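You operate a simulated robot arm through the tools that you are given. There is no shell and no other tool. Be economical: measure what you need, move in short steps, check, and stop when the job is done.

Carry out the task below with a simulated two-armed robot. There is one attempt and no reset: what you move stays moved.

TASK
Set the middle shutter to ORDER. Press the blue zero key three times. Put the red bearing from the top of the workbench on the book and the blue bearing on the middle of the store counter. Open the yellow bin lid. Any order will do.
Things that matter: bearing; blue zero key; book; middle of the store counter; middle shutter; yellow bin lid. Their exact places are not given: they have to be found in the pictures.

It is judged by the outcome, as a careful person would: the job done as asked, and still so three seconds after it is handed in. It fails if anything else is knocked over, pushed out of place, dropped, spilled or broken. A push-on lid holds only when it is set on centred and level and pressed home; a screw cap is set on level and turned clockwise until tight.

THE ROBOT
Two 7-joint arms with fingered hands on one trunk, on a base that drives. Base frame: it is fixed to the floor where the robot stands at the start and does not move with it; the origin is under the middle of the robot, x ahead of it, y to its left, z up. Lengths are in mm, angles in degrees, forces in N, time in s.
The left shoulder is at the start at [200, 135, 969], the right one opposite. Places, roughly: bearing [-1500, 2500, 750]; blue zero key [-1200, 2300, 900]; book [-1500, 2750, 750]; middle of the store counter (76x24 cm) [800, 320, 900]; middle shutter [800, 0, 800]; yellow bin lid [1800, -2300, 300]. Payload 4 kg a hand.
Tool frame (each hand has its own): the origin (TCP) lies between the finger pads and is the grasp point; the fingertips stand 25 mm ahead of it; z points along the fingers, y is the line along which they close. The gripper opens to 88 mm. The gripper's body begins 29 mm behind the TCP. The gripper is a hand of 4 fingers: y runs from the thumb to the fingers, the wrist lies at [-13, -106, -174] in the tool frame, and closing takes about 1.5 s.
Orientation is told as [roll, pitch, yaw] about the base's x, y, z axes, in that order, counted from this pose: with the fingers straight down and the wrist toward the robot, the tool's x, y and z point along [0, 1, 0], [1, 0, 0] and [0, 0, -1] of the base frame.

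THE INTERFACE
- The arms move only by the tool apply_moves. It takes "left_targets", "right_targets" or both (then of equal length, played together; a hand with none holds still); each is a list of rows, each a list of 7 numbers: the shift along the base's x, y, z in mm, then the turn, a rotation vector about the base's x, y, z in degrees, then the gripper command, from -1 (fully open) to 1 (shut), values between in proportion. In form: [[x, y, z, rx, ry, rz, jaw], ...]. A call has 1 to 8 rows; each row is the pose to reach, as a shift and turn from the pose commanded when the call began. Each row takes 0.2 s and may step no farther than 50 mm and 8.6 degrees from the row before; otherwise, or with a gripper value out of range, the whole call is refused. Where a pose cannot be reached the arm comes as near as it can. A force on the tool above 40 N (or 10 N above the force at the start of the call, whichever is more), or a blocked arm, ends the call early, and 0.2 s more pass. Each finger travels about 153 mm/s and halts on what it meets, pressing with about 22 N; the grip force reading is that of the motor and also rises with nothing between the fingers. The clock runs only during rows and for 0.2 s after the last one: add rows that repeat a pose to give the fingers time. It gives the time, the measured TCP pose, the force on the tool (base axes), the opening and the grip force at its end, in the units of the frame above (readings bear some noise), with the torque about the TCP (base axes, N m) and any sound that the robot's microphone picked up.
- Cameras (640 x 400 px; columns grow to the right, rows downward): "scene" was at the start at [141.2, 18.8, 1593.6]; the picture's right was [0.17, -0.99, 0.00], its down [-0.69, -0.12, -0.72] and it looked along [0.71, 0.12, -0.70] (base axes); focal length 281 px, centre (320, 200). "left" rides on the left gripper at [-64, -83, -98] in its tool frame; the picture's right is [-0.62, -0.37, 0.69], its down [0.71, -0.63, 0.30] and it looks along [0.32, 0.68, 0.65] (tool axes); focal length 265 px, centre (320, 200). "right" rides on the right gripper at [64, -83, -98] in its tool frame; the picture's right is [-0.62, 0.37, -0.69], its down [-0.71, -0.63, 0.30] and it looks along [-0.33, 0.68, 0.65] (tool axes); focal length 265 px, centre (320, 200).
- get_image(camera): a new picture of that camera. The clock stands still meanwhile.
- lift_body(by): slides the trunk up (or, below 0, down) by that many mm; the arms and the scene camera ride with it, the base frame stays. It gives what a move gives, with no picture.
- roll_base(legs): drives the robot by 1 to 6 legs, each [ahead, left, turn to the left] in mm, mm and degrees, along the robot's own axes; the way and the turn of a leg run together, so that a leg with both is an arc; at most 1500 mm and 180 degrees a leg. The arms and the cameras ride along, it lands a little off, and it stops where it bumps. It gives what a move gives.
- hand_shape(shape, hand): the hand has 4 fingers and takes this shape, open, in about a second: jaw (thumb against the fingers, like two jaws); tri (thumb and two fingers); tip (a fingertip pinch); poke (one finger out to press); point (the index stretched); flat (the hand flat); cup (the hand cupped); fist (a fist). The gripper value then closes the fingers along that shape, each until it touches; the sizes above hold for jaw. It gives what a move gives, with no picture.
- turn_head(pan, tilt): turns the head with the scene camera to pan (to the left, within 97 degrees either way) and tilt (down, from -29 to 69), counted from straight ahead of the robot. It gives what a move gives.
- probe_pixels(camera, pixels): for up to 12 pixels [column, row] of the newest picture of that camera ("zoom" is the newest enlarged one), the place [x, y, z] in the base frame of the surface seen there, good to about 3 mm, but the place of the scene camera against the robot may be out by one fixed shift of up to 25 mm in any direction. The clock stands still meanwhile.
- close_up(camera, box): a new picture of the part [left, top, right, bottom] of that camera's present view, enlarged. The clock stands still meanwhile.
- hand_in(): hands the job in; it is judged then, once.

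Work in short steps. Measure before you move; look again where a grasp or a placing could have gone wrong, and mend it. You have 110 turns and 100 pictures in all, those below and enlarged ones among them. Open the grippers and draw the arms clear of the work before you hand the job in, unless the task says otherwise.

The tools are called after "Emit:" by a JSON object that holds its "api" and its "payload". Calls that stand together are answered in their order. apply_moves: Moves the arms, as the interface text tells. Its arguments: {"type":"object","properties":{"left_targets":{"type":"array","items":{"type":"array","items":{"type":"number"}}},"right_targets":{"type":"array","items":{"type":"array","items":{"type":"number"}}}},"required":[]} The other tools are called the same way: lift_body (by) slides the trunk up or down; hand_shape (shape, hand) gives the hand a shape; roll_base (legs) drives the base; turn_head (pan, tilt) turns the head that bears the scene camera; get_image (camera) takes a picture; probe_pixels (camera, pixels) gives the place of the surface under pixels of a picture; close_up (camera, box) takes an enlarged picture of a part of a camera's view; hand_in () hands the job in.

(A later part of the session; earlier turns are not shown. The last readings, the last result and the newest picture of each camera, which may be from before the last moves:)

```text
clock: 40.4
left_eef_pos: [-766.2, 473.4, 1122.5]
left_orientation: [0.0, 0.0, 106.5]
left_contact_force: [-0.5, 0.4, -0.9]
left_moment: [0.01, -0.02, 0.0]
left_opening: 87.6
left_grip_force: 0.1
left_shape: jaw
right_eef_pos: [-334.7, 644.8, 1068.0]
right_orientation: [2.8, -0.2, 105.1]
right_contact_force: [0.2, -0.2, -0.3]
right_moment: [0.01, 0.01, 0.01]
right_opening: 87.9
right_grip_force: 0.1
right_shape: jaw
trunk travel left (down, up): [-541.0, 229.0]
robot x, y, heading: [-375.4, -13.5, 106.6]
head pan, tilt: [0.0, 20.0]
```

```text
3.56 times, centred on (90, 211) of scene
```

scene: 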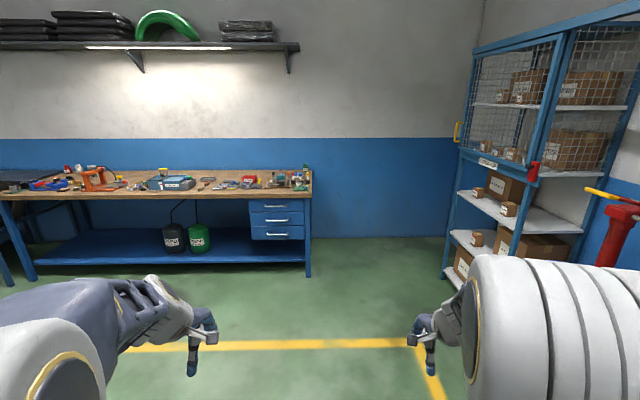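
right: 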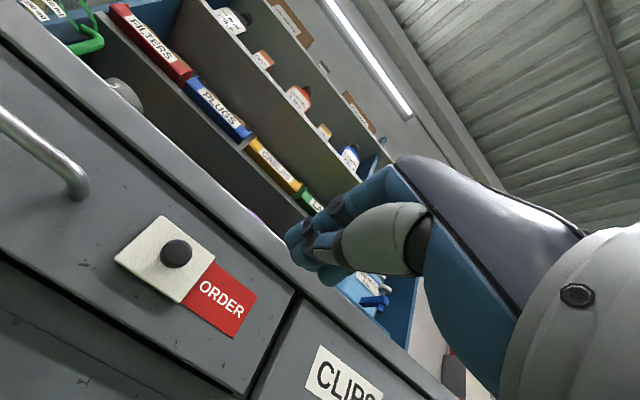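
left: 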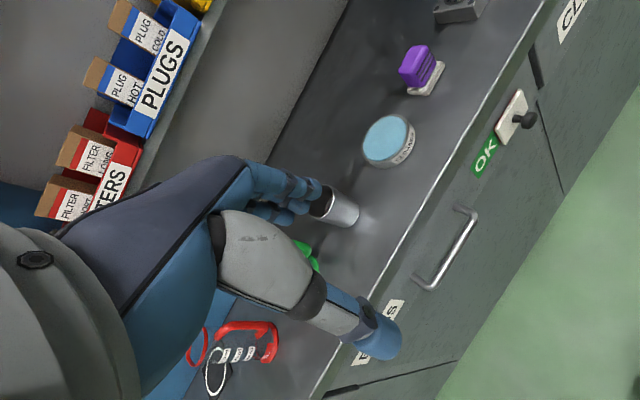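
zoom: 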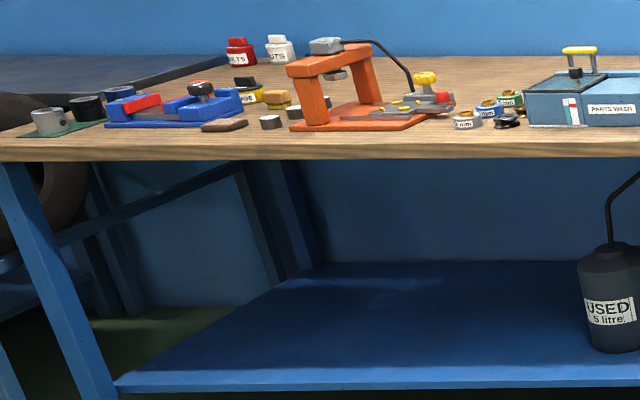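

The right end of the bench top (z≈840) holds the devices; I drive toward it, stopping ~650 mm from its edge.

Emit:
{"api": "roll_base", "payload": {"legs": [[0, 0, 2.4], [1300, 121, 0], [400, 0, 0]]}}

Emit:
{"api": "turn_head", "payload": {"pan": 0, "tilt": 40}}

Emit:
{"api": "get_image", "payload": {"camera": "scene"}}

```text
clock: 49.5
left_eef_pos: [-1487.9, 2021.3, 1123.8]
left_orientation: [0.0, 0.1, 109.9]
left_contact_force: [-0.4, -0.2, -0.1]
left_moment: [-0.02, 0.04, 0.01]
left_opening: 87.5
left_grip_force: 0.0
left_shape: jaw
right_eef_pos: [-1068.0, 2217.7, 1068.8]
right_orientation: [2.8, -0.2, 108.5]
right_contact_force: [-0.3, -0.9, -0.3]
right_moment: [-0.01, 0.0, 0.03]
right_opening: 87.8
right_grip_force: 0.1
right_shape: jaw
trunk travel left (down, up): [-541.0, 229.0]
robot x, y, heading: [-1072.5, 1555.4, 109.9]
head pan, tilt: [0.0, 20.0]
```

```text
clock: 50.3
left_eef_pos: [-1487.8, 2020.5, 1122.9]
left_orientation: [0.1, 0.0, 110.0]
left_contact_force: [0.0, 0.4, 0.5]
left_moment: [0.0, 0.02, 0.02]
left_opening: 87.6
left_grip_force: 0.0
left_shape: jaw
right_eef_pos: [-1067.8, 2218.9, 1068.7]
right_orientation: [2.7, -0.1, 108.4]
right_contact_force: [0.2, 0.2, 0.3]
right_moment: [-0.01, -0.01, 0.0]
right_opening: 87.8
right_grip_force: 0.0
right_shape: jaw
trunk travel left (down, up): [-541.0, 229.0]
robot x, y, heading: [-1070.0, 1551.5, 109.9]
head pan, tilt: [0.0, 40.0]
```

```text
72 pictures are left
```

scene: 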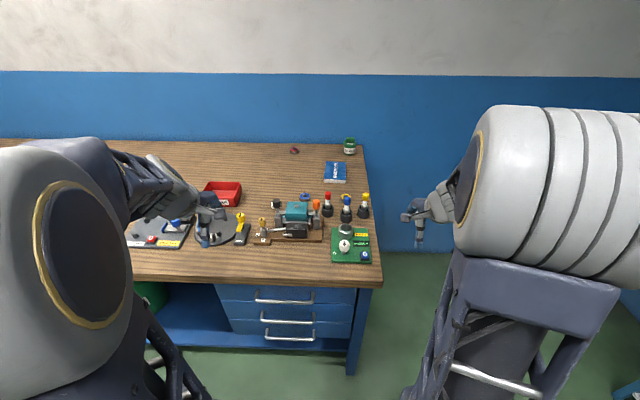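

Emit:
{"api": "close_up", "payload": {"camera": "scene", "box": [190, 130, 390, 280]}}

Emit:
{"api": "probe_pixels", "payload": {"camera": "scene", "pixels": [[335, 172], [295, 151], [305, 195], [346, 196], [350, 235], [363, 255], [345, 246], [373, 285], [362, 148], [280, 160]]}}

```text
2.67 times, centred on (290, 205) of scene
```

zoom: 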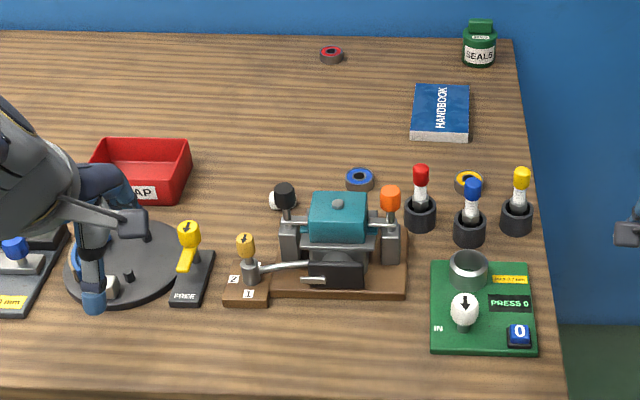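

```text
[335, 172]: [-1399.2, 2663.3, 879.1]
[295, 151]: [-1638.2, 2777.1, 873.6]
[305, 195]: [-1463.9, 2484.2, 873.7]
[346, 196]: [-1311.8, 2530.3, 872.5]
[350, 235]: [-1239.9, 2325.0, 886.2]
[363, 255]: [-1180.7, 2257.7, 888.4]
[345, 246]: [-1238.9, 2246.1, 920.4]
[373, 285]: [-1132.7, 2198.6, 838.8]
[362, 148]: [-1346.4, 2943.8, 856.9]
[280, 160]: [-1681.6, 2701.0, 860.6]
```

Red bearing (zoom 331,53), blue bearing (360,178), HANDBOOK (440,110), blue 0 key (520,333). Reaching the red one from the front is far, so I check my base's footprint and the gap on the bench's right side.

Emit:
{"api": "turn_head", "payload": {"pan": 0, "tilt": 69}}

Emit:
{"api": "get_image", "payload": {"camera": "scene"}}

Emit:
{"api": "turn_head", "payload": {"pan": -60, "tilt": 35}}

Emit:
{"api": "get_image", "payload": {"camera": "scene"}}

```text
clock: 51.2
left_eef_pos: [-1488.6, 2022.1, 1122.5]
left_orientation: [0.1, 0.0, 109.9]
left_contact_force: [0.6, 0.9, -0.4]
left_moment: [-0.04, 0.0, 0.0]
left_opening: 87.6
left_grip_force: 0.0
left_shape: jaw
right_eef_pos: [-1067.6, 2219.1, 1069.5]
right_orientation: [2.9, -0.2, 108.4]
right_contact_force: [0.6, -0.1, -0.6]
right_moment: [-0.03, -0.01, 0.02]
right_opening: 87.7
right_grip_force: 0.0
right_shape: jaw
trunk travel left (down, up): [-541.0, 229.0]
robot x, y, heading: [-1068.4, 1558.6, 109.8]
head pan, tilt: [0.0, 68.8]
```

```text
70 pictures are left
```

scene: 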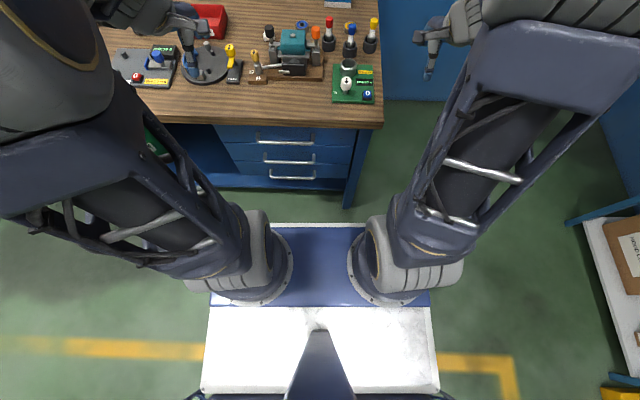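

```text
clock: 52.5
left_eef_pos: [-1488.5, 2021.5, 1121.7]
left_orientation: [0.0, 0.0, 110.0]
left_contact_force: [0.1, 0.1, 0.5]
left_moment: [-0.03, 0.01, 0.01]
left_opening: 87.7
left_grip_force: 0.2
left_shape: jaw
right_eef_pos: [-1068.5, 2220.0, 1069.8]
right_orientation: [2.8, -0.2, 108.5]
right_contact_force: [0.2, 0.7, -0.4]
right_moment: [0.02, 0.03, 0.0]
right_opening: 87.8
right_grip_force: 0.1
right_shape: jaw
trunk travel left (down, up): [-541.0, 229.0]
robot x, y, heading: [-1067.9, 1556.2, 110.0]
head pan, tilt: [-60.0, 35.0]
```

```text
69 pictures are left
```

scene: 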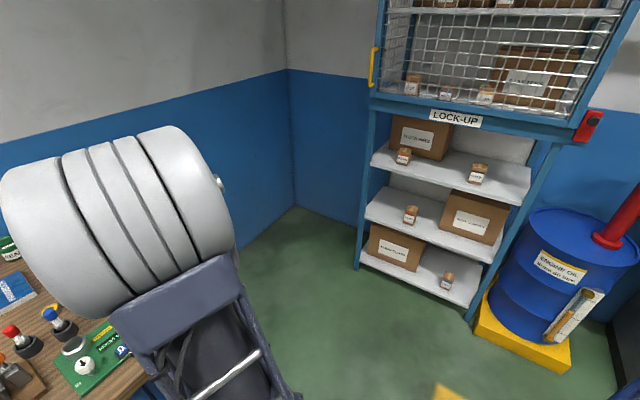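

The view right shows a clear floor between bench end and the LOCK-UP rack. I probe the rack and walls.

Emit:
{"api": "probe_pixels", "payload": {"camera": "scene", "pixels": [[357, 262], [290, 210], [468, 318], [475, 330], [378, 250], [290, 160], [200, 130]]}}

Emit:
{"api": "turn_head", "payload": {"pan": 0, "tilt": 69}}

Emit:
{"api": "close_up", "payload": {"camera": "scene", "box": [180, 180, 460, 400]}}

Emit:
{"api": "probe_pixels", "payload": {"camera": "scene", "pixels": [[320, 230], [250, 228], [320, 260], [320, 320], [215, 340], [430, 340], [320, 222], [210, 380], [368, 97], [348, 84], [360, 25]]}}

```text
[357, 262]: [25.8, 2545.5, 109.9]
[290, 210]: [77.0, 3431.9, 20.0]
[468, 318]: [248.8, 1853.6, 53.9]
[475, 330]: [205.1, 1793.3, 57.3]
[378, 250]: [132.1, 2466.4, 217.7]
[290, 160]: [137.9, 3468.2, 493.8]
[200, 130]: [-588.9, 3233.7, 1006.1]
```

```text
clock: 53.8
left_eef_pos: [-1487.6, 2020.6, 1122.5]
left_orientation: [0.0, 0.0, 110.0]
left_contact_force: [0.2, -0.4, 0.2]
left_moment: [0.02, -0.02, -0.02]
left_opening: 87.6
left_grip_force: 0.2
left_shape: jaw
right_eef_pos: [-1068.6, 2219.4, 1068.7]
right_orientation: [2.9, -0.2, 108.6]
right_contact_force: [1.0, 0.1, -0.5]
right_moment: [0.0, 0.04, 0.01]
right_opening: 87.9
right_grip_force: 0.0
right_shape: jaw
trunk travel left (down, up): [-541.0, 229.0]
robot x, y, heading: [-1073.7, 1555.7, 109.9]
head pan, tilt: [0.0, 68.8]
```

```text
1.82 times, centred on (320, 290) of scene
```

zoom: 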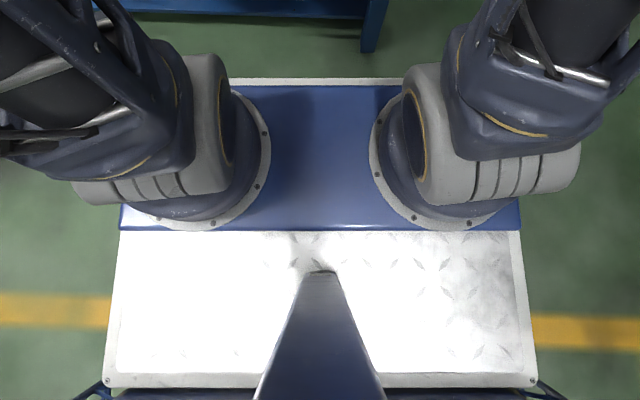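

```text
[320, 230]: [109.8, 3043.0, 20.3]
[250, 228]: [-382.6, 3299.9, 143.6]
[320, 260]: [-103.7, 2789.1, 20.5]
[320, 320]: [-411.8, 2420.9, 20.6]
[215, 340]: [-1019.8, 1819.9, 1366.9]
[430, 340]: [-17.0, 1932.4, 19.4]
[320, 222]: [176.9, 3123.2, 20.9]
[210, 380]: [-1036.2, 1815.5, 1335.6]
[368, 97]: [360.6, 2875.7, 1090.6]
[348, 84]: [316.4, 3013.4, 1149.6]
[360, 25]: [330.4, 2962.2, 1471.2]
```

That probe used the older picture; I probe the enlarged one for my own deck.

Emit:
{"api": "probe_pixels", "payload": {"camera": "zoom", "pixels": [[320, 82], [320, 150], [320, 250], [110, 380], [530, 380], [130, 225], [60, 190], [580, 190], [320, 30]]}}

```text
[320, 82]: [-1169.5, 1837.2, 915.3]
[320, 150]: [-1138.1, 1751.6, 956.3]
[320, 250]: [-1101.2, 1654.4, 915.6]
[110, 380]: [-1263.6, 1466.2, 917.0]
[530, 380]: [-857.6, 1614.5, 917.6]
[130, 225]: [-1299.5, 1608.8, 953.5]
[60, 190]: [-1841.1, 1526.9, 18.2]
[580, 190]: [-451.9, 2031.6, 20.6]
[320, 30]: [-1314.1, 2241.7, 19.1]
```

My deck front is ~300 mm ahead of the axis, so later I'll grasp the red bearing from the bench's right end. First the key: I check the right wrist camera.

Emit:
{"api": "hand_shape", "payload": {"hand": "right", "shape": "poke"}}

Emit:
{"api": "get_image", "payload": {"camera": "right"}}

```text
clock: 54.7
left_eef_pos: [-1488.3, 2021.0, 1122.5]
left_orientation: [0.0, 0.0, 110.0]
left_contact_force: [0.2, 1.0, 0.2]
left_moment: [-0.03, 0.01, -0.01]
left_opening: 87.6
left_grip_force: 0.0
left_shape: jaw
right_eef_pos: [-1067.5, 2219.3, 1069.2]
right_orientation: [2.8, -0.3, 108.5]
right_contact_force: [0.1, 0.5, 0.3]
right_moment: [0.02, -0.06, 0.01]
right_opening: 0.0
right_grip_force: 0.0
right_shape: poke
trunk travel left (down, up): [-541.0, 229.0]
robot x, y, heading: [-1067.6, 1558.2, 110.1]
head pan, tilt: [0.0, 68.8]
```

```text
67 pictures are left
```

right: 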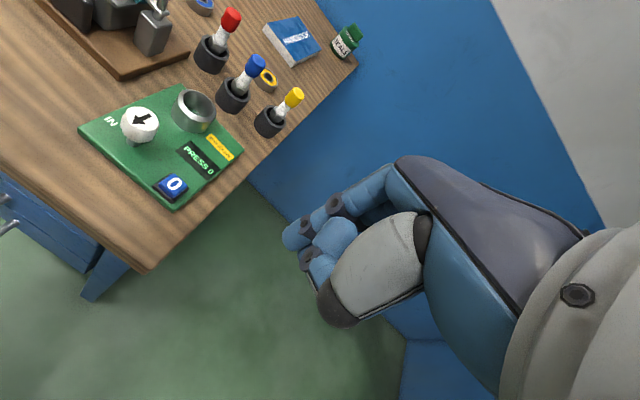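

The key "0" shows at (174,185). I probe it, the panel, the book and bench corners with this accurate camera.

Emit:
{"api": "probe_pixels", "payload": {"camera": "right", "pixels": [[174, 185], [165, 190], [184, 190], [140, 118], [195, 110], [215, 175], [292, 42], [300, 55], [204, 5], [355, 65], [147, 270], [296, 235]]}}

Emit:
{"api": "close_up", "payload": {"camera": "right", "box": [60, 60, 280, 220]}}

```text
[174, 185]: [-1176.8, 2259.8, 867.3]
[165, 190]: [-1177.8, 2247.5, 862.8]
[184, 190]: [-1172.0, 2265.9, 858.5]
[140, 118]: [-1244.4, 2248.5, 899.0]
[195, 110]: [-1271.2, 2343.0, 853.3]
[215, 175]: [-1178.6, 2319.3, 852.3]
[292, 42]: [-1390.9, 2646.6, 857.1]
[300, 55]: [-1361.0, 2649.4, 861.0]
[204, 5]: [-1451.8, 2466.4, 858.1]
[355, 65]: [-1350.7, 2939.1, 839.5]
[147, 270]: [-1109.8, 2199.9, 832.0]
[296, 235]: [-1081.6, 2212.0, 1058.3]
```

```text
2.50 times, centred on (170, 140) of right
```

zoom: 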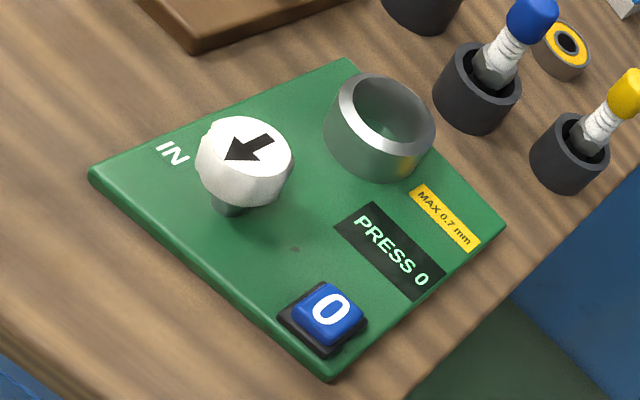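

I zoom on the poking finger to learn where its tip lies.

Emit:
{"api": "close_up", "payload": {"camera": "right", "box": [260, 150, 440, 350]}}

Emit:
{"api": "probe_pixels", "payload": {"camera": "right", "pixels": [[288, 232], [290, 245], [300, 222], [310, 240], [305, 262], [315, 275], [335, 235], [285, 238]]}}

```text
2.00 times, centred on (350, 250) of right
```

zoom: 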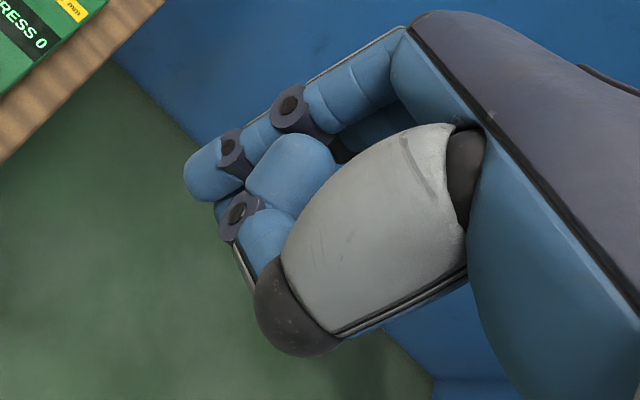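

```text
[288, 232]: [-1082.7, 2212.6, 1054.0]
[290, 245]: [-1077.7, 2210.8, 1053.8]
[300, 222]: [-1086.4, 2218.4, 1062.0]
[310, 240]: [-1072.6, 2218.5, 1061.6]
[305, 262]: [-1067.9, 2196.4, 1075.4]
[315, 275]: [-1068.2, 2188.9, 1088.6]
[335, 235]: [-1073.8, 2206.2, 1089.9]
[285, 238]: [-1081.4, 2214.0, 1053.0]
```

The fingertip sits about 10 mm left of the TCP and 25 mm below it. I hover it above the key.

Emit:
{"api": "apply_moves", "payload": {"right_targets": [[-25, 11, -33, 0, 0, 0, -1], [-50, 22, -66, 0, 0, 0, -1], [-75, 33, -100, 0, 0, 0, -1], [-99, 43, -139, 0, 0, 0, -1], [-99, 43, -155, 0, 0, 0, -1]]}}

Emit:
{"api": "get_image", "payload": {"camera": "right"}}

```text
clock: 55.9
left_eef_pos: [-1489.3, 2020.7, 1122.5]
left_orientation: [0.0, -0.1, 110.0]
left_contact_force: [0.6, -0.2, 0.3]
left_moment: [0.0, 0.02, 0.0]
left_opening: 87.7
left_grip_force: 0.1
left_shape: jaw
right_eef_pos: [-1168.7, 2261.5, 915.5]
right_orientation: [2.9, -0.2, 108.5]
right_contact_force: [0.7, -0.1, -0.2]
right_moment: [0.04, 0.02, 0.03]
right_opening: 0.0
right_grip_force: 0.1
right_shape: poke
trunk travel left (down, up): [-541.0, 229.0]
robot x, y, heading: [-1071.6, 1560.5, 110.3]
head pan, tilt: [0.0, 68.8]
```

```text
64 pictures are left
```

right: 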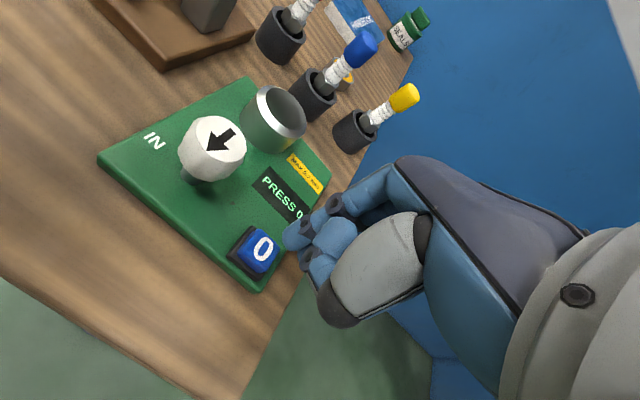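

I verify alignment by probing the key top and the fingertip.

Emit:
{"api": "probe_pixels", "payload": {"camera": "right", "pixels": [[257, 250], [263, 240], [272, 245], [250, 250], [256, 268], [287, 235], [288, 244]]}}

```text
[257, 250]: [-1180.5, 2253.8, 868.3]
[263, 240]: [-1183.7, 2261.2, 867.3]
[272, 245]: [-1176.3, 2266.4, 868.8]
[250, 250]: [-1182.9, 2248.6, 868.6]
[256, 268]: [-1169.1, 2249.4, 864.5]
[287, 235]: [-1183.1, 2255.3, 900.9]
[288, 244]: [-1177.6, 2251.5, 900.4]
```

The tip is over the key centre. First press: down to ~5 mm past contact, then up.

Emit:
{"api": "apply_moves", "payload": {"right_targets": [[0, 0, -18, 0, 0, 0, -1], [0, 0, -23, 0, 0, 0, -1], [0, 0, -27, 0, 0, 0, -1], [0, 0, -29, 0, 0, 0, -1]]}}

Emit:
{"api": "get_image", "payload": {"camera": "right"}}

```text
clock: 56.9
left_eef_pos: [-1487.5, 2019.9, 1122.6]
left_orientation: [0.1, 0.0, 109.9]
left_contact_force: [-0.1, 0.3, -0.4]
left_moment: [0.0, 0.0, 0.01]
left_opening: 87.6
left_grip_force: 0.0
left_shape: jaw
right_eef_pos: [-1167.7, 2261.8, 888.5]
right_orientation: [2.8, -0.4, 108.6]
right_contact_force: [-1.5, -4.3, 19.5]
right_moment: [-0.13, 0.15, 0.05]
right_opening: 0.0
right_grip_force: 0.1
right_shape: poke
trunk travel left (down, up): [-541.0, 229.0]
robot x, y, heading: [-1069.6, 1552.1, 110.1]
head pan, tilt: [0.0, 68.8]
heard: click
```

```text
63 pictures are left
```

right: 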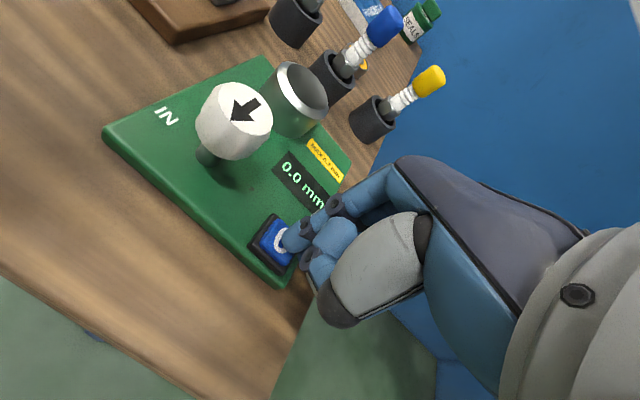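

A click was heard and the display reads 0.0 mm — press one. Now release fully and press again.

Emit:
{"api": "apply_moves", "payload": {"right_targets": [[0, 0, 12, 0, 0, 0, -1], [0, 0, 25, 0, 0, 0, -1], [0, 0, 25, 0, 0, 0, -1], [0, 0, 8, 0, 0, 0, -1], [0, 0, 2, 0, 0, 0, -1], [0, 0, 0, 0, 0, 0, -1], [0, 0, 0, 0, 0, 0, -1]]}}

Emit:
{"api": "apply_moves", "payload": {"right_targets": [[0, 0, 12, 0, 0, 0, -1], [0, 0, 25, 0, 0, 0, -1], [0, 0, 25, 0, 0, 0, -1]]}}

```text
clock: 58.5
left_eef_pos: [-1488.9, 2020.4, 1123.6]
left_orientation: [0.0, 0.0, 109.9]
left_contact_force: [-0.6, -0.6, -0.6]
left_moment: [0.0, 0.0, 0.01]
left_opening: 87.6
left_grip_force: 0.1
left_shape: jaw
right_eef_pos: [-1167.8, 2262.7, 887.8]
right_orientation: [3.0, -0.5, 108.5]
right_contact_force: [-2.9, -1.0, 33.2]
right_moment: [-0.03, 0.26, -0.01]
right_opening: 0.1
right_grip_force: 0.0
right_shape: poke
trunk travel left (down, up): [-541.0, 229.0]
robot x, y, heading: [-1069.1, 1556.6, 110.0]
head pan, tilt: [0.0, 68.8]
heard: click
```

```text
clock: 59.3
left_eef_pos: [-1488.6, 2020.8, 1121.9]
left_orientation: [0.0, -0.1, 110.0]
left_contact_force: [-0.1, -0.3, -0.2]
left_moment: [-0.02, -0.01, -0.03]
left_opening: 87.7
left_grip_force: 0.1
left_shape: jaw
right_eef_pos: [-1166.6, 2261.4, 909.6]
right_orientation: [2.8, -0.1, 108.5]
right_contact_force: [0.4, 1.1, 0.4]
right_moment: [0.01, 0.0, -0.01]
right_opening: 0.0
right_grip_force: 0.1
right_shape: poke
trunk travel left (down, up): [-541.0, 229.0]
robot x, y, heading: [-1069.6, 1559.7, 110.2]
head pan, tilt: [0.0, 68.8]
```

Second click heard and key released. Third press, then lift away.

Emit:
{"api": "apply_moves", "payload": {"right_targets": [[0, 0, -15, 0, 0, 0, -1], [0, 0, -22, 0, 0, 0, -1], [0, 0, -24, 0, 0, 0, -1], [0, 0, -24, 0, 0, 0, -1], [0, 0, -10, 0, 0, 0, -1], [0, 0, 20, 0, 0, 0, -1], [0, 0, 60, 0, 0, 0, -1], [0, 0, 100, 0, 0, 0, -1]]}}

Emit:
{"api": "get_image", "payload": {"camera": "right"}}

```text
clock: 61.1
left_eef_pos: [-1488.8, 2020.7, 1122.6]
left_orientation: [-0.1, 0.1, 110.0]
left_contact_force: [0.3, -0.2, 0.0]
left_moment: [0.01, 0.02, -0.01]
left_opening: 87.8
left_grip_force: 0.1
left_shape: jaw
right_eef_pos: [-1168.4, 2261.6, 1009.9]
right_orientation: [2.9, -0.1, 108.6]
right_contact_force: [-0.1, 0.0, 0.7]
right_moment: [0.02, 0.0, 0.0]
right_opening: 0.0
right_grip_force: 0.0
right_shape: poke
trunk travel left (down, up): [-541.0, 229.0]
robot x, y, heading: [-1071.6, 1555.1, 109.8]
head pan, tilt: [0.0, 68.8]
heard: click
```

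```text
62 pictures are left
```

right: 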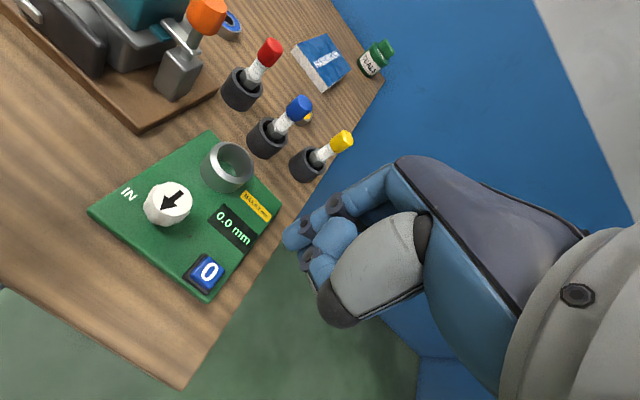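

Three clicks counted and display 0.0 mm. I restore the right hand (jaw) to a high carry pose and drive to the bench's right end, turning to face along it.

Emit:
{"api": "apply_moves", "payload": {"right_targets": [[0, 0, 40, 0, 0, 0, -1], [30, -13, 65, 0, 0, 0, -1], [65, -28, 80, 0, 0, 0, -1], [99, -43, 90, 0, 0, 0, -1]]}}

Emit:
{"api": "hand_shape", "payload": {"hand": "right", "shape": "jaw"}}

Emit:
{"api": "roll_base", "payload": {"legs": [[0, 0, -2.4], [200, -622, 0], [0, 0, 90]]}}

Emit:
{"api": "turn_head", "payload": {"pan": -25, "tilt": 35}}

Emit:
{"api": "get_image", "payload": {"camera": "scene"}}

```text
clock: 62.1
left_eef_pos: [-1488.7, 2020.4, 1122.8]
left_orientation: [0.0, 0.0, 110.0]
left_contact_force: [0.0, -0.5, 0.0]
left_moment: [-0.01, 0.0, -0.02]
left_opening: 87.3
left_grip_force: 0.0
left_shape: jaw
right_eef_pos: [-1066.9, 2220.6, 1101.6]
right_orientation: [2.8, -0.3, 108.4]
right_contact_force: [-0.8, 0.3, -0.9]
right_moment: [-0.03, 0.01, -0.01]
right_opening: 0.0
right_grip_force: 0.0
right_shape: poke
trunk travel left (down, up): [-541.0, 229.0]
robot x, y, heading: [-1070.2, 1555.8, 110.1]
head pan, tilt: [0.0, 68.8]
```

```text
clock: 63.0
left_eef_pos: [-1487.9, 2020.5, 1122.0]
left_orientation: [-0.1, 0.0, 110.0]
left_contact_force: [-0.9, -0.4, -0.7]
left_moment: [-0.03, -0.01, 0.0]
left_opening: 87.5
left_grip_force: 0.0
left_shape: jaw
right_eef_pos: [-1065.9, 2221.8, 1101.1]
right_orientation: [2.8, -0.2, 108.5]
right_contact_force: [0.6, 0.5, -0.8]
right_moment: [0.02, -0.01, 0.01]
right_opening: 87.5
right_grip_force: 0.1
right_shape: jaw
trunk travel left (down, up): [-541.0, 229.0]
robot x, y, heading: [-1070.8, 1553.8, 110.2]
head pan, tilt: [0.0, 68.8]
```

```text
clock: 70.8
left_eef_pos: [-1032.7, 1544.6, 1122.0]
left_orientation: [0.0, 0.2, -163.7]
left_contact_force: [-0.2, 0.4, -0.6]
left_moment: [0.05, 0.02, 0.02]
left_opening: 87.5
left_grip_force: 0.0
left_shape: jaw
right_eef_pos: [-1205.6, 1977.7, 1100.4]
right_orientation: [2.8, -0.1, -165.2]
right_contact_force: [-0.5, -0.1, 0.5]
right_moment: [0.04, -0.03, -0.03]
right_opening: 88.0
right_grip_force: 0.1
right_shape: jaw
trunk travel left (down, up): [-541.0, 229.0]
robot x, y, heading: [-543.2, 1932.6, -163.7]
head pan, tilt: [0.0, 68.8]
```

```text
clock: 71.8
left_eef_pos: [-1033.9, 1542.3, 1122.1]
left_orientation: [0.0, -0.1, -163.7]
left_contact_force: [-0.4, 0.1, 1.1]
left_moment: [0.02, -0.03, -0.01]
left_opening: 87.8
left_grip_force: 0.0
left_shape: jaw
right_eef_pos: [-1205.6, 1977.7, 1101.2]
right_orientation: [2.8, -0.2, -165.2]
right_contact_force: [0.2, 0.0, 0.3]
right_moment: [-0.02, 0.03, 0.02]
right_opening: 87.8
right_grip_force: 0.1
right_shape: jaw
trunk travel left (down, up): [-541.0, 229.0]
robot x, y, heading: [-541.9, 1932.0, -163.5]
head pan, tilt: [-25.0, 35.0]
```

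```text
61 pictures are left
```

scene: 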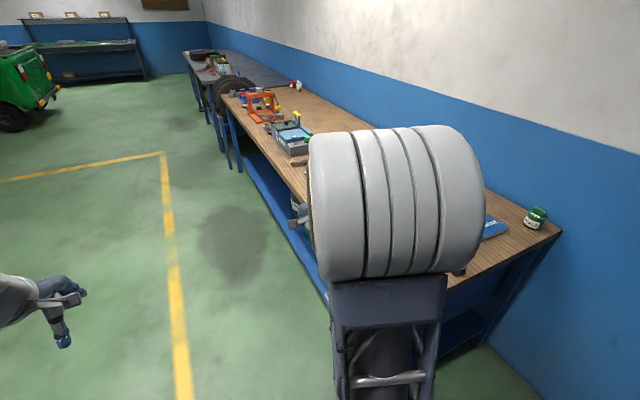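

I'm at F≈2005, L≈-67. I slide right 655 mm beside the bench's end.

Emit:
{"api": "roll_base", "payload": {"legs": [[0, 0, 1.2], [0, -655, 0]]}}

Emit:
{"api": "get_image", "payload": {"camera": "right"}}

Emit:
{"api": "get_image", "payload": {"camera": "scene"}}

```text
clock: 75.7
left_eef_pos: [-1218.1, 2150.7, 1124.2]
left_orientation: [0.1, 0.0, -163.1]
left_contact_force: [0.1, 0.2, 1.1]
left_moment: [0.01, -0.03, 0.02]
left_opening: 88.0
left_grip_force: 0.1
left_shape: jaw
right_eef_pos: [-1395.5, 2583.7, 1100.8]
right_orientation: [2.8, -0.1, -164.6]
right_contact_force: [-0.4, -0.4, 0.6]
right_moment: [0.02, -0.01, 0.02]
right_opening: 87.8
right_grip_force: 0.1
right_shape: jaw
trunk travel left (down, up): [-541.0, 229.0]
robot x, y, heading: [-731.6, 2541.6, -163.1]
head pan, tilt: [-25.0, 35.0]
```

```text
60 pictures are left
```

right: 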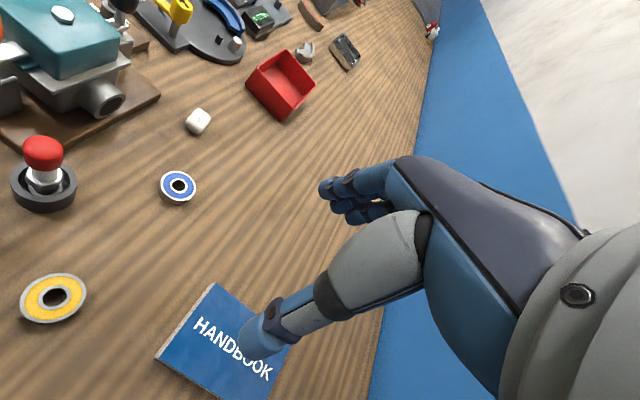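

```text
59 pictures are left
```

scene: 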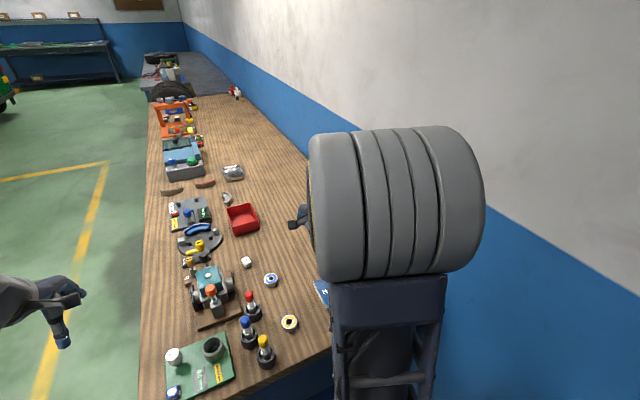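

Red bearing is hidden behind the hand; blue is at (178,187). I probe blue and the book, then move the hand partway toward the red one to see it.

Emit:
{"api": "probe_pixels", "payload": {"camera": "right", "pixels": [[166, 187], [190, 187], [178, 173], [178, 200], [215, 290], [165, 355], [270, 310], [215, 330], [240, 385]]}}

Emit:
{"api": "apply_moves", "payload": {"right_targets": [[-35, 20, 0, 0, 0, 0, -1], [-70, 40, 0, 0, 0, 0, -1], [-105, 60, 0, 0, 0, 0, -1], [-140, 80, 0, 0, 0, 0, -1]]}}

Emit:
{"api": "get_image", "payload": {"camera": "right"}}

```text
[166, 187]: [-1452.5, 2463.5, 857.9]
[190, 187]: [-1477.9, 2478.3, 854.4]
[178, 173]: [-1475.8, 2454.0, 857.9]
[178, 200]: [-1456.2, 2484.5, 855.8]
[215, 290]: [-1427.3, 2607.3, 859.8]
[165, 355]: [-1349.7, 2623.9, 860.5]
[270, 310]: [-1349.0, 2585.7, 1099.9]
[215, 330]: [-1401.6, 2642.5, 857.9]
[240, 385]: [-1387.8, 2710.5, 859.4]
```

```text
clock: 76.7
left_eef_pos: [-1217.9, 2150.0, 1123.0]
left_orientation: [0.0, 0.0, -163.1]
left_contact_force: [0.1, 0.2, 0.9]
left_moment: [0.01, 0.04, -0.01]
left_opening: 87.6
left_grip_force: 0.0
left_shape: jaw
right_eef_pos: [-1534.4, 2663.0, 1098.7]
right_orientation: [2.8, -0.2, -164.6]
right_contact_force: [-0.5, -0.4, -0.3]
right_moment: [0.04, 0.03, -0.01]
right_opening: 87.9
right_grip_force: 0.0
right_shape: jaw
trunk travel left (down, up): [-541.0, 229.0]
robot x, y, heading: [-733.9, 2545.3, -163.3]
head pan, tilt: [-25.0, 35.0]
```

```text
58 pictures are left
```

right: 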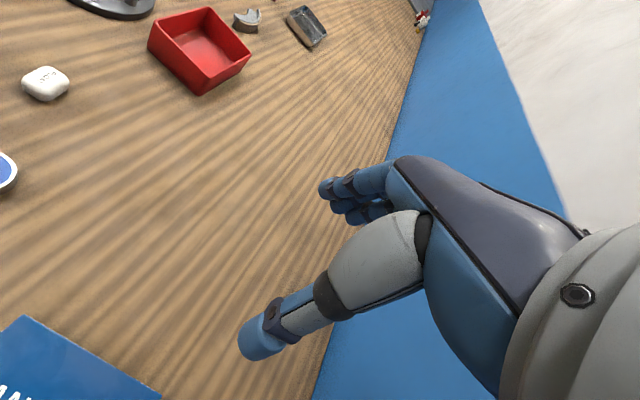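

The red bearing must be hidden behind the thumb at about (271,300). I draw the hand back 80 mm so it appears in the gap.

Emit:
{"api": "apply_moves", "payload": {"right_targets": [[38, 12, 0, 0, 0, 0, -1], [76, 24, 0, 0, 0, 0, -1]]}}

Emit:
{"api": "get_image", "payload": {"camera": "right"}}

```text
clock: 77.3
left_eef_pos: [-1219.3, 2150.1, 1122.1]
left_orientation: [0.0, -0.1, -163.0]
left_contact_force: [-0.4, 0.6, 0.2]
left_moment: [0.0, -0.01, 0.0]
left_opening: 87.3
left_grip_force: 0.2
left_shape: jaw
right_eef_pos: [-1458.7, 2687.6, 1102.0]
right_orientation: [2.8, -0.1, -164.6]
right_contact_force: [-0.5, 0.1, -0.4]
right_moment: [0.01, -0.03, -0.03]
right_opening: 88.0
right_grip_force: 0.0
right_shape: jaw
trunk travel left (down, up): [-541.0, 229.0]
robot x, y, heading: [-729.6, 2542.4, -163.2]
head pan, tilt: [-25.0, 35.0]
```

```text
57 pictures are left
```

right: 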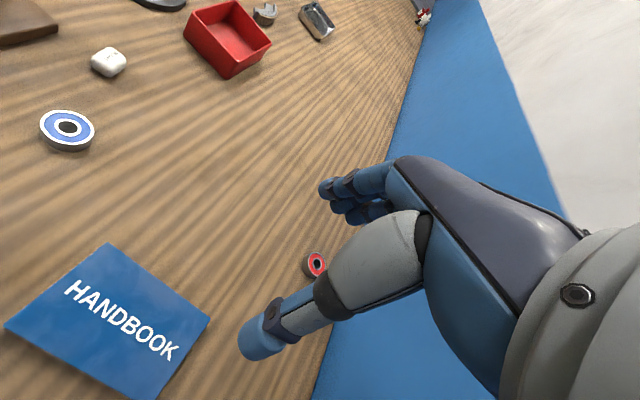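

The red bearing appears at (314,264); I probe it, the blue one and the book.

Emit:
{"api": "close_up", "payload": {"camera": "right", "box": [270, 220, 350, 290]}}

Emit:
{"api": "probe_pixels", "payload": {"camera": "right", "pixels": [[306, 258], [314, 253], [309, 272], [318, 264], [55, 125], [80, 130], [105, 245], [8, 325], [207, 318], [155, 398]]}}

```text
5.71 times, centred on (310, 255) of right
```

zoom: 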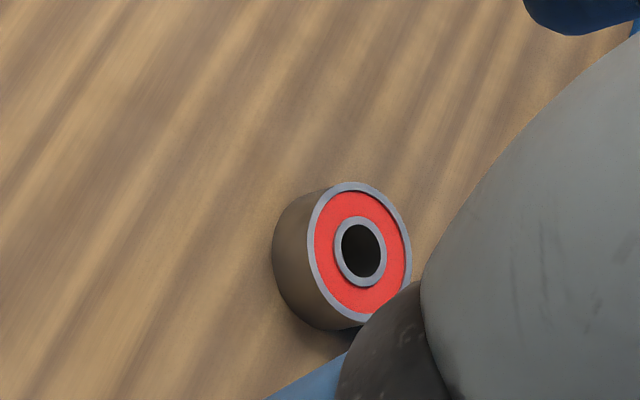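

```text
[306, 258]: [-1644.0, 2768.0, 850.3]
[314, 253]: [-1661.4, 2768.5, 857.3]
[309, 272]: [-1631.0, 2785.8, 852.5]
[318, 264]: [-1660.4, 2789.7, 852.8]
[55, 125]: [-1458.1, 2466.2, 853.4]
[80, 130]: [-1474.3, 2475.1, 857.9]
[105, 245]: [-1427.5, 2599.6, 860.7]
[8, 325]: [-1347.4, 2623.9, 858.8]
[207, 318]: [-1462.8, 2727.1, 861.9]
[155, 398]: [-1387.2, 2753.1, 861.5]
```

Red bearing centre ≈[-1647,2779], top ~857, Ø~40. It's near the reach limit, so I drive ahead 70 mm and then hover over it.

Emit:
{"api": "roll_base", "payload": {"legs": [[70, 0, 0]]}}

```text
clock: 78.4
left_eef_pos: [-1286.2, 2129.5, 1122.6]
left_orientation: [-0.1, 0.0, -163.1]
left_contact_force: [0.1, 0.8, -0.5]
left_moment: [0.0, -0.06, 0.01]
left_opening: 88.0
left_grip_force: 0.0
left_shape: jaw
right_eef_pos: [-1529.0, 2665.6, 1100.9]
right_orientation: [2.8, -0.2, -164.7]
right_contact_force: [0.3, 0.2, 0.0]
right_moment: [0.01, 0.0, -0.02]
right_opening: 88.0
right_grip_force: 0.0
right_shape: jaw
trunk travel left (down, up): [-541.0, 229.0]
robot x, y, heading: [-801.0, 2524.4, -163.2]
head pan, tilt: [-25.0, 35.0]
```

Moving the right hand above the red bearing at z≈940.

Emit:
{"api": "apply_moves", "payload": {"right_targets": [[-24, 23, -30, 0, 0, 0, -1], [-48, 46, -60, 0, 0, 0, -1], [-72, 69, -90, 0, 0, 0, -1], [-96, 92, -120, 0, 0, 0, -1], [-118, 113, -150, 0, 0, 0, -1], [-118, 113, -160, 0, 0, 0, -1]]}}

Emit:
{"api": "get_image", "payload": {"camera": "right"}}

```text
clock: 79.8
left_eef_pos: [-1286.9, 2130.1, 1123.1]
left_orientation: [0.0, 0.0, -163.1]
left_contact_force: [0.0, 0.1, 0.0]
left_moment: [-0.03, 0.01, -0.01]
left_opening: 87.7
left_grip_force: 0.0
left_shape: jaw
right_eef_pos: [-1645.2, 2778.9, 941.7]
right_orientation: [2.8, 0.0, -164.6]
right_contact_force: [-0.8, 0.2, -0.2]
right_moment: [0.07, 0.03, 0.0]
right_opening: 87.8
right_grip_force: 0.1
right_shape: jaw
trunk travel left (down, up): [-541.0, 229.0]
robot x, y, heading: [-802.3, 2523.7, -163.0]
head pan, tilt: [-25.0, 35.0]
```

```text
55 pictures are left
```

right: 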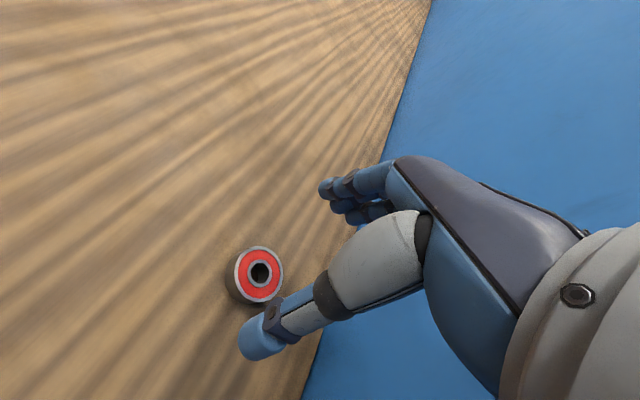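

Emit:
{"api": "probe_pixels", "payload": {"camera": "right", "pixels": [[238, 270], [258, 248], [280, 272], [256, 299], [247, 260], [220, 300]]}}

```text
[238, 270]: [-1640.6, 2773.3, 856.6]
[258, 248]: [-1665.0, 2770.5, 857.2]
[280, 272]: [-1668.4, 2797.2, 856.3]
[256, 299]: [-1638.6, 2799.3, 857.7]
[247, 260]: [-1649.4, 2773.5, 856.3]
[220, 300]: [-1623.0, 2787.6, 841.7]
```

Centre is (-1653,2785), table z≈841. I descend to TCP z≈870 and close.

Emit:
{"api": "apply_moves", "payload": {"right_targets": [[-8, 6, -25, 0, 0, 0, -1], [-8, 6, -50, 0, 0, 0, -1], [-8, 6, -71, 0, 0, 0, -1], [-8, 6, -71, 0, 0, 0, 1], [-8, 6, -71, 0, 0, 0, 1], [-8, 6, -71, 0, 0, 0, 1], [-8, 6, -71, 0, 0, 0, 1], [-8, 6, -71, 0, 0, 0, 1]]}}

Emit:
{"api": "get_image", "payload": {"camera": "right"}}

```text
clock: 81.6
left_eef_pos: [-1287.0, 2130.0, 1122.1]
left_orientation: [0.1, 0.0, -163.2]
left_contact_force: [-1.1, -0.3, 0.3]
left_moment: [0.0, 0.0, 0.0]
left_opening: 87.8
left_grip_force: 0.0
left_shape: jaw
right_eef_pos: [-1655.1, 2785.7, 869.4]
right_orientation: [2.8, 0.0, -164.7]
right_contact_force: [-1.1, 0.6, -0.1]
right_moment: [0.0, -0.02, 0.0]
right_opening: 35.1
right_grip_force: 21.9
right_shape: jaw
trunk travel left (down, up): [-541.0, 229.0]
robot x, y, heading: [-803.8, 2522.5, -163.3]
head pan, tilt: [-25.0, 35.0]
```

```text
54 pictures are left
```

right: 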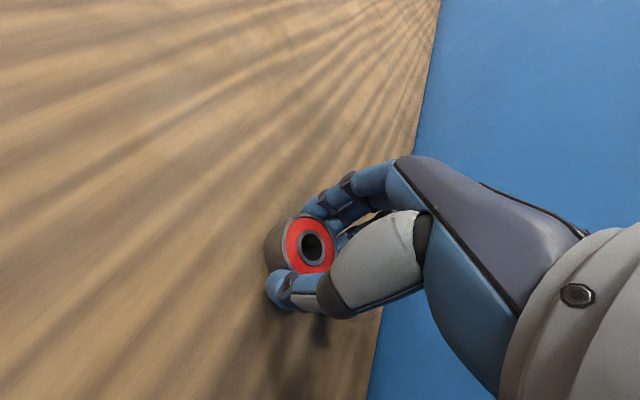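

Gripped at 35 mm. I lift 100 mm and back the base 100 mm.

Emit:
{"api": "apply_moves", "payload": {"right_targets": [[0, 0, 25, 0, 0, 0, 1], [0, 0, 60, 0, 0, 0, 1], [0, 0, 100, 0, 0, 0, 1]]}}

Emit:
{"api": "roll_base", "payload": {"legs": [[-100, 0, 0]]}}

```text
clock: 82.4
left_eef_pos: [-1287.3, 2130.7, 1121.7]
left_orientation: [0.2, 0.0, -163.1]
left_contact_force: [-0.7, -0.6, 0.1]
left_moment: [-0.02, 0.0, -0.03]
left_opening: 87.5
left_grip_force: 0.0
left_shape: jaw
right_eef_pos: [-1655.2, 2785.1, 969.9]
right_orientation: [2.8, -0.1, -164.6]
right_contact_force: [-0.5, -0.7, -0.7]
right_moment: [0.0, -0.01, 0.0]
right_opening: 34.9
right_grip_force: 21.9
right_shape: jaw
trunk travel left (down, up): [-541.0, 229.0]
robot x, y, heading: [-800.7, 2525.0, -163.3]
head pan, tilt: [-25.0, 35.0]
```

```text
clock: 83.5
left_eef_pos: [-1192.0, 2159.7, 1123.0]
left_orientation: [0.0, 0.0, -163.2]
left_contact_force: [-0.6, 0.6, -0.5]
left_moment: [0.04, 0.01, -0.03]
left_opening: 87.6
left_grip_force: 0.1
left_shape: jaw
right_eef_pos: [-1559.8, 2816.1, 968.9]
right_orientation: [2.9, -0.2, -164.7]
right_contact_force: [0.2, 0.0, -0.7]
right_moment: [-0.03, 0.01, 0.02]
right_opening: 34.6
right_grip_force: 21.5
right_shape: jaw
trunk travel left (down, up): [-541.0, 229.0]
robot x, y, heading: [-705.8, 2551.5, -163.3]
head pan, tilt: [-25.0, 35.0]
```

Now over the book centre (-1406,2676).

Emit:
{"api": "apply_moves", "payload": {"right_targets": [[31, -28, 0, 0, 0, 0, 1], [62, -56, 0, 0, 0, 0, 1], [93, -84, 0, 0, 0, 0, 1], [124, -112, 0, 0, 0, 0, 1], [154, -140, 0, 0, 0, 0, 1], [154, -140, 0, 0, 0, 0, 1]]}}

Emit:
{"api": "get_image", "payload": {"camera": "right"}}

```text
clock: 84.9
left_eef_pos: [-1193.2, 2159.5, 1123.6]
left_orientation: [0.1, 0.0, -163.2]
left_contact_force: [-0.5, 0.1, 0.8]
left_moment: [0.02, 0.0, 0.01]
left_opening: 87.9
left_grip_force: 0.1
left_shape: jaw
right_eef_pos: [-1406.5, 2676.8, 972.1]
right_orientation: [2.7, -0.1, -164.7]
right_contact_force: [-0.2, -0.8, -0.8]
right_moment: [0.02, 0.02, -0.02]
right_opening: 34.8
right_grip_force: 22.3
right_shape: jaw
trunk travel left (down, up): [-541.0, 229.0]
robot x, y, heading: [-707.6, 2554.0, -162.9]
head pan, tilt: [-25.0, 35.0]
```

```text
53 pictures are left
```

right: 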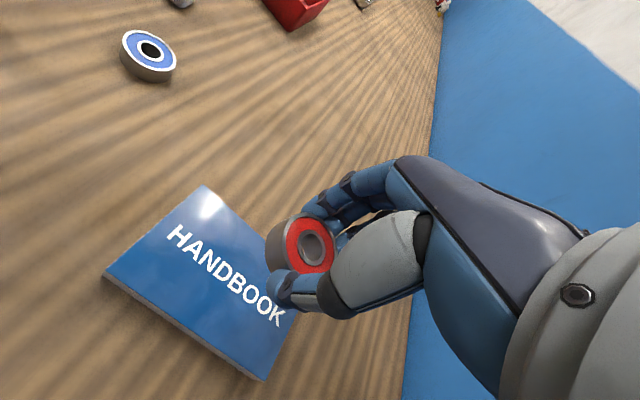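

Descend so the bearing rests on the book top (TCP ≈890), then release and lift.

Emit:
{"api": "apply_moves", "payload": {"right_targets": [[0, 0, -30, 0, 0, 0, 1], [0, 0, -60, 0, 0, 0, 1], [0, 0, -76, 0, 0, 0, 1], [0, 0, -80, 0, 0, 0, 1], [0, 0, -82, 0, 0, 0, 1]]}}

Emit:
{"api": "get_image", "payload": {"camera": "right"}}

```text
clock: 86.1
left_eef_pos: [-1192.0, 2160.2, 1122.2]
left_orientation: [-0.1, 0.0, -163.3]
left_contact_force: [-0.7, 0.2, 0.1]
left_moment: [0.01, -0.01, 0.01]
left_opening: 87.6
left_grip_force: 0.1
left_shape: jaw
right_eef_pos: [-1406.3, 2675.7, 888.2]
right_orientation: [2.6, -0.3, -164.7]
right_contact_force: [0.9, 0.2, 6.0]
right_moment: [0.0, 0.07, -0.02]
right_opening: 35.0
right_grip_force: 21.8
right_shape: jaw
trunk travel left (down, up): [-541.0, 229.0]
robot x, y, heading: [-710.2, 2549.4, -163.3]
head pan, tilt: [-25.0, 35.0]
```

```text
52 pictures are left
```

right: 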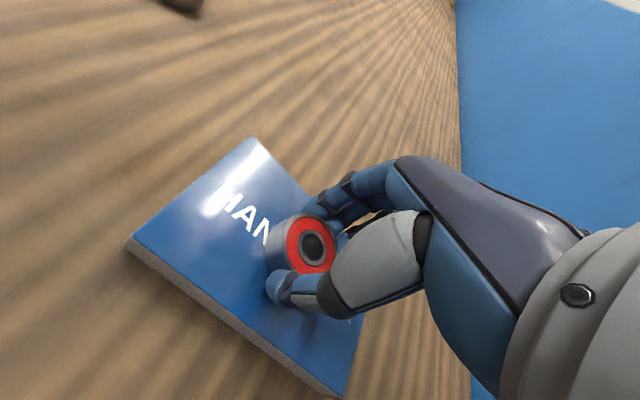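

Contact force 6 N: the bearing sits on the book. I open and rise.

Emit:
{"api": "apply_moves", "payload": {"right_targets": [[0, 0, 1, 0, 0, 0, 0.2], [0, 0, 1, 0, 0, 0, -1], [0, 0, 1, 0, 0, 0, -1], [0, 0, 1, 0, 0, 0, -1], [0, 0, 25, 0, 0, 0, -1], [0, 0, 65, 0, 0, 0, -1], [0, 0, 110, 0, 0, 0, -1]]}}

Emit:
{"api": "get_image", "payload": {"camera": "right"}}

```text
clock: 87.7
left_eef_pos: [-1192.6, 2160.3, 1123.3]
left_orientation: [0.1, 0.0, -163.2]
left_contact_force: [0.0, 0.4, -0.1]
left_moment: [0.01, -0.03, 0.0]
left_opening: 87.8
left_grip_force: 0.2
left_shape: jaw
right_eef_pos: [-1406.1, 2675.3, 998.3]
right_orientation: [2.8, -0.2, -164.7]
right_contact_force: [-0.2, -0.4, -0.7]
right_moment: [0.03, 0.0, 0.02]
right_opening: 87.5
right_grip_force: 0.1
right_shape: jaw
trunk travel left (down, up): [-541.0, 229.0]
robot x, y, heading: [-709.4, 2550.9, -163.1]
head pan, tilt: [-25.0, 35.0]
```

```text
51 pictures are left
```

right: 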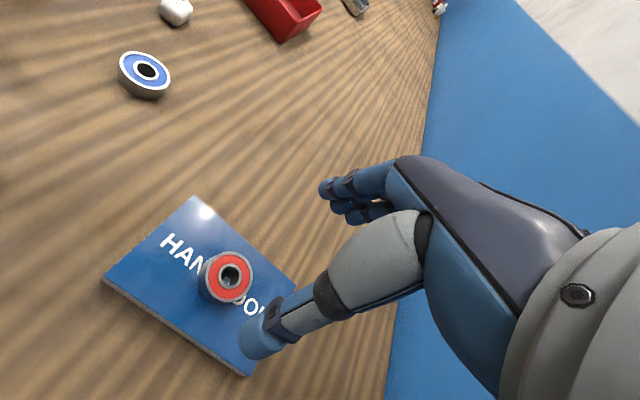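

Red bearing rests on the book. I move over to the blue bearing at height and check its neighbours.

Emit:
{"api": "apply_moves", "payload": {"right_targets": [[-12, -41, 0, 0, 0, 0, -1], [-24, -82, 0, 0, 0, 0, -1], [-36, -124, 0, 0, 0, 0, -1], [-48, -165, 0, 0, 0, 0, -1], [-59, -206, 0, 0, 0, 0, -1], [-59, -206, 0, 0, 0, 0, -1]]}}

Emit:
{"api": "get_image", "payload": {"camera": "right"}}

```text
clock: 89.1
left_eef_pos: [-1193.2, 2159.8, 1122.8]
left_orientation: [0.1, 0.0, -163.3]
left_contact_force: [0.3, -0.6, -0.5]
left_moment: [-0.03, 0.0, -0.04]
left_opening: 87.8
left_grip_force: 0.1
left_shape: jaw
right_eef_pos: [-1466.0, 2469.7, 997.0]
right_orientation: [2.8, -0.1, -164.7]
right_contact_force: [0.5, -0.3, -0.3]
right_moment: [0.01, 0.0, -0.01]
right_opening: 87.6
right_grip_force: 0.0
right_shape: jaw
trunk travel left (down, up): [-541.0, 229.0]
robot x, y, heading: [-706.1, 2554.5, -163.0]
head pan, tilt: [-25.0, 35.0]
```

```text
50 pictures are left
```

right: 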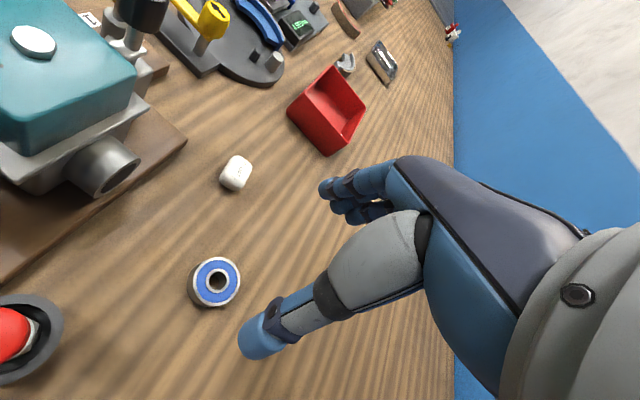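

Emit:
{"api": "probe_pixels", "payload": {"camera": "right", "pixels": [[191, 282], [239, 282], [215, 259], [213, 305], [237, 172], [228, 185], [180, 140], [120, 185], [50, 310], [230, 320]]}}

```text
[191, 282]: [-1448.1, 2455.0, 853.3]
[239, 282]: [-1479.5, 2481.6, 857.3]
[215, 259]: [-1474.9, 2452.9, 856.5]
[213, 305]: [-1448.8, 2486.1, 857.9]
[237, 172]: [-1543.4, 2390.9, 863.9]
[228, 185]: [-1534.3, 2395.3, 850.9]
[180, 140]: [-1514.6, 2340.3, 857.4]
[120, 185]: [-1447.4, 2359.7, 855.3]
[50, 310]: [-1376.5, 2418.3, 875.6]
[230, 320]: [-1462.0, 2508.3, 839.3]
```

Blue centre (-1463,2469); neighbours are ≥70 mm clear. Descend to z≈870 and grip.

Emit:
{"api": "apply_moves", "payload": {"right_targets": [[3, -1, -45, 0, 0, 0, -1], [3, -1, -90, 0, 0, 0, -1], [3, -1, -127, 0, 0, 0, -1], [3, -1, -127, 0, 0, 0, 1], [3, -1, -127, 0, 0, 0, 1], [3, -1, -127, 0, 0, 0, 1], [3, -1, -127, 0, 0, 0, 1], [3, -1, -127, 0, 0, 0, 1]]}}

Emit:
{"api": "get_image", "payload": {"camera": "right"}}

```text
clock: 90.9
left_eef_pos: [-1192.3, 2159.6, 1122.3]
left_orientation: [0.0, 0.0, -163.1]
left_contact_force: [0.9, 0.4, 0.7]
left_moment: [-0.01, 0.01, -0.03]
left_opening: 87.9
left_grip_force: 0.1
left_shape: jaw
right_eef_pos: [-1462.9, 2470.5, 870.7]
right_orientation: [2.8, -0.1, -164.7]
right_contact_force: [-0.3, 0.7, -0.4]
right_moment: [0.01, -0.02, -0.03]
right_opening: 35.1
right_grip_force: 22.3
right_shape: jaw
trunk travel left (down, up): [-541.0, 229.0]
robot x, y, heading: [-702.6, 2551.5, -163.1]
head pan, tilt: [-25.0, 35.0]
```

```text
49 pictures are left
```

right: 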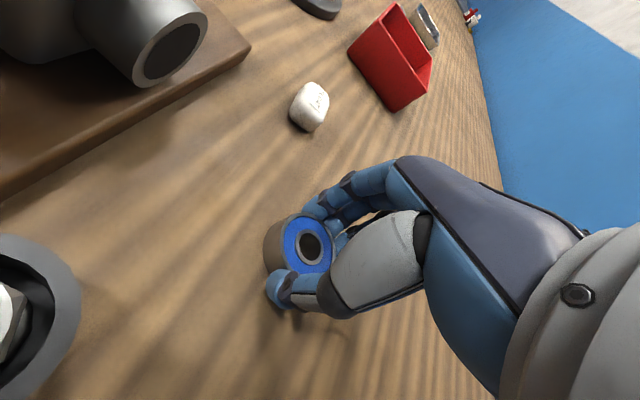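

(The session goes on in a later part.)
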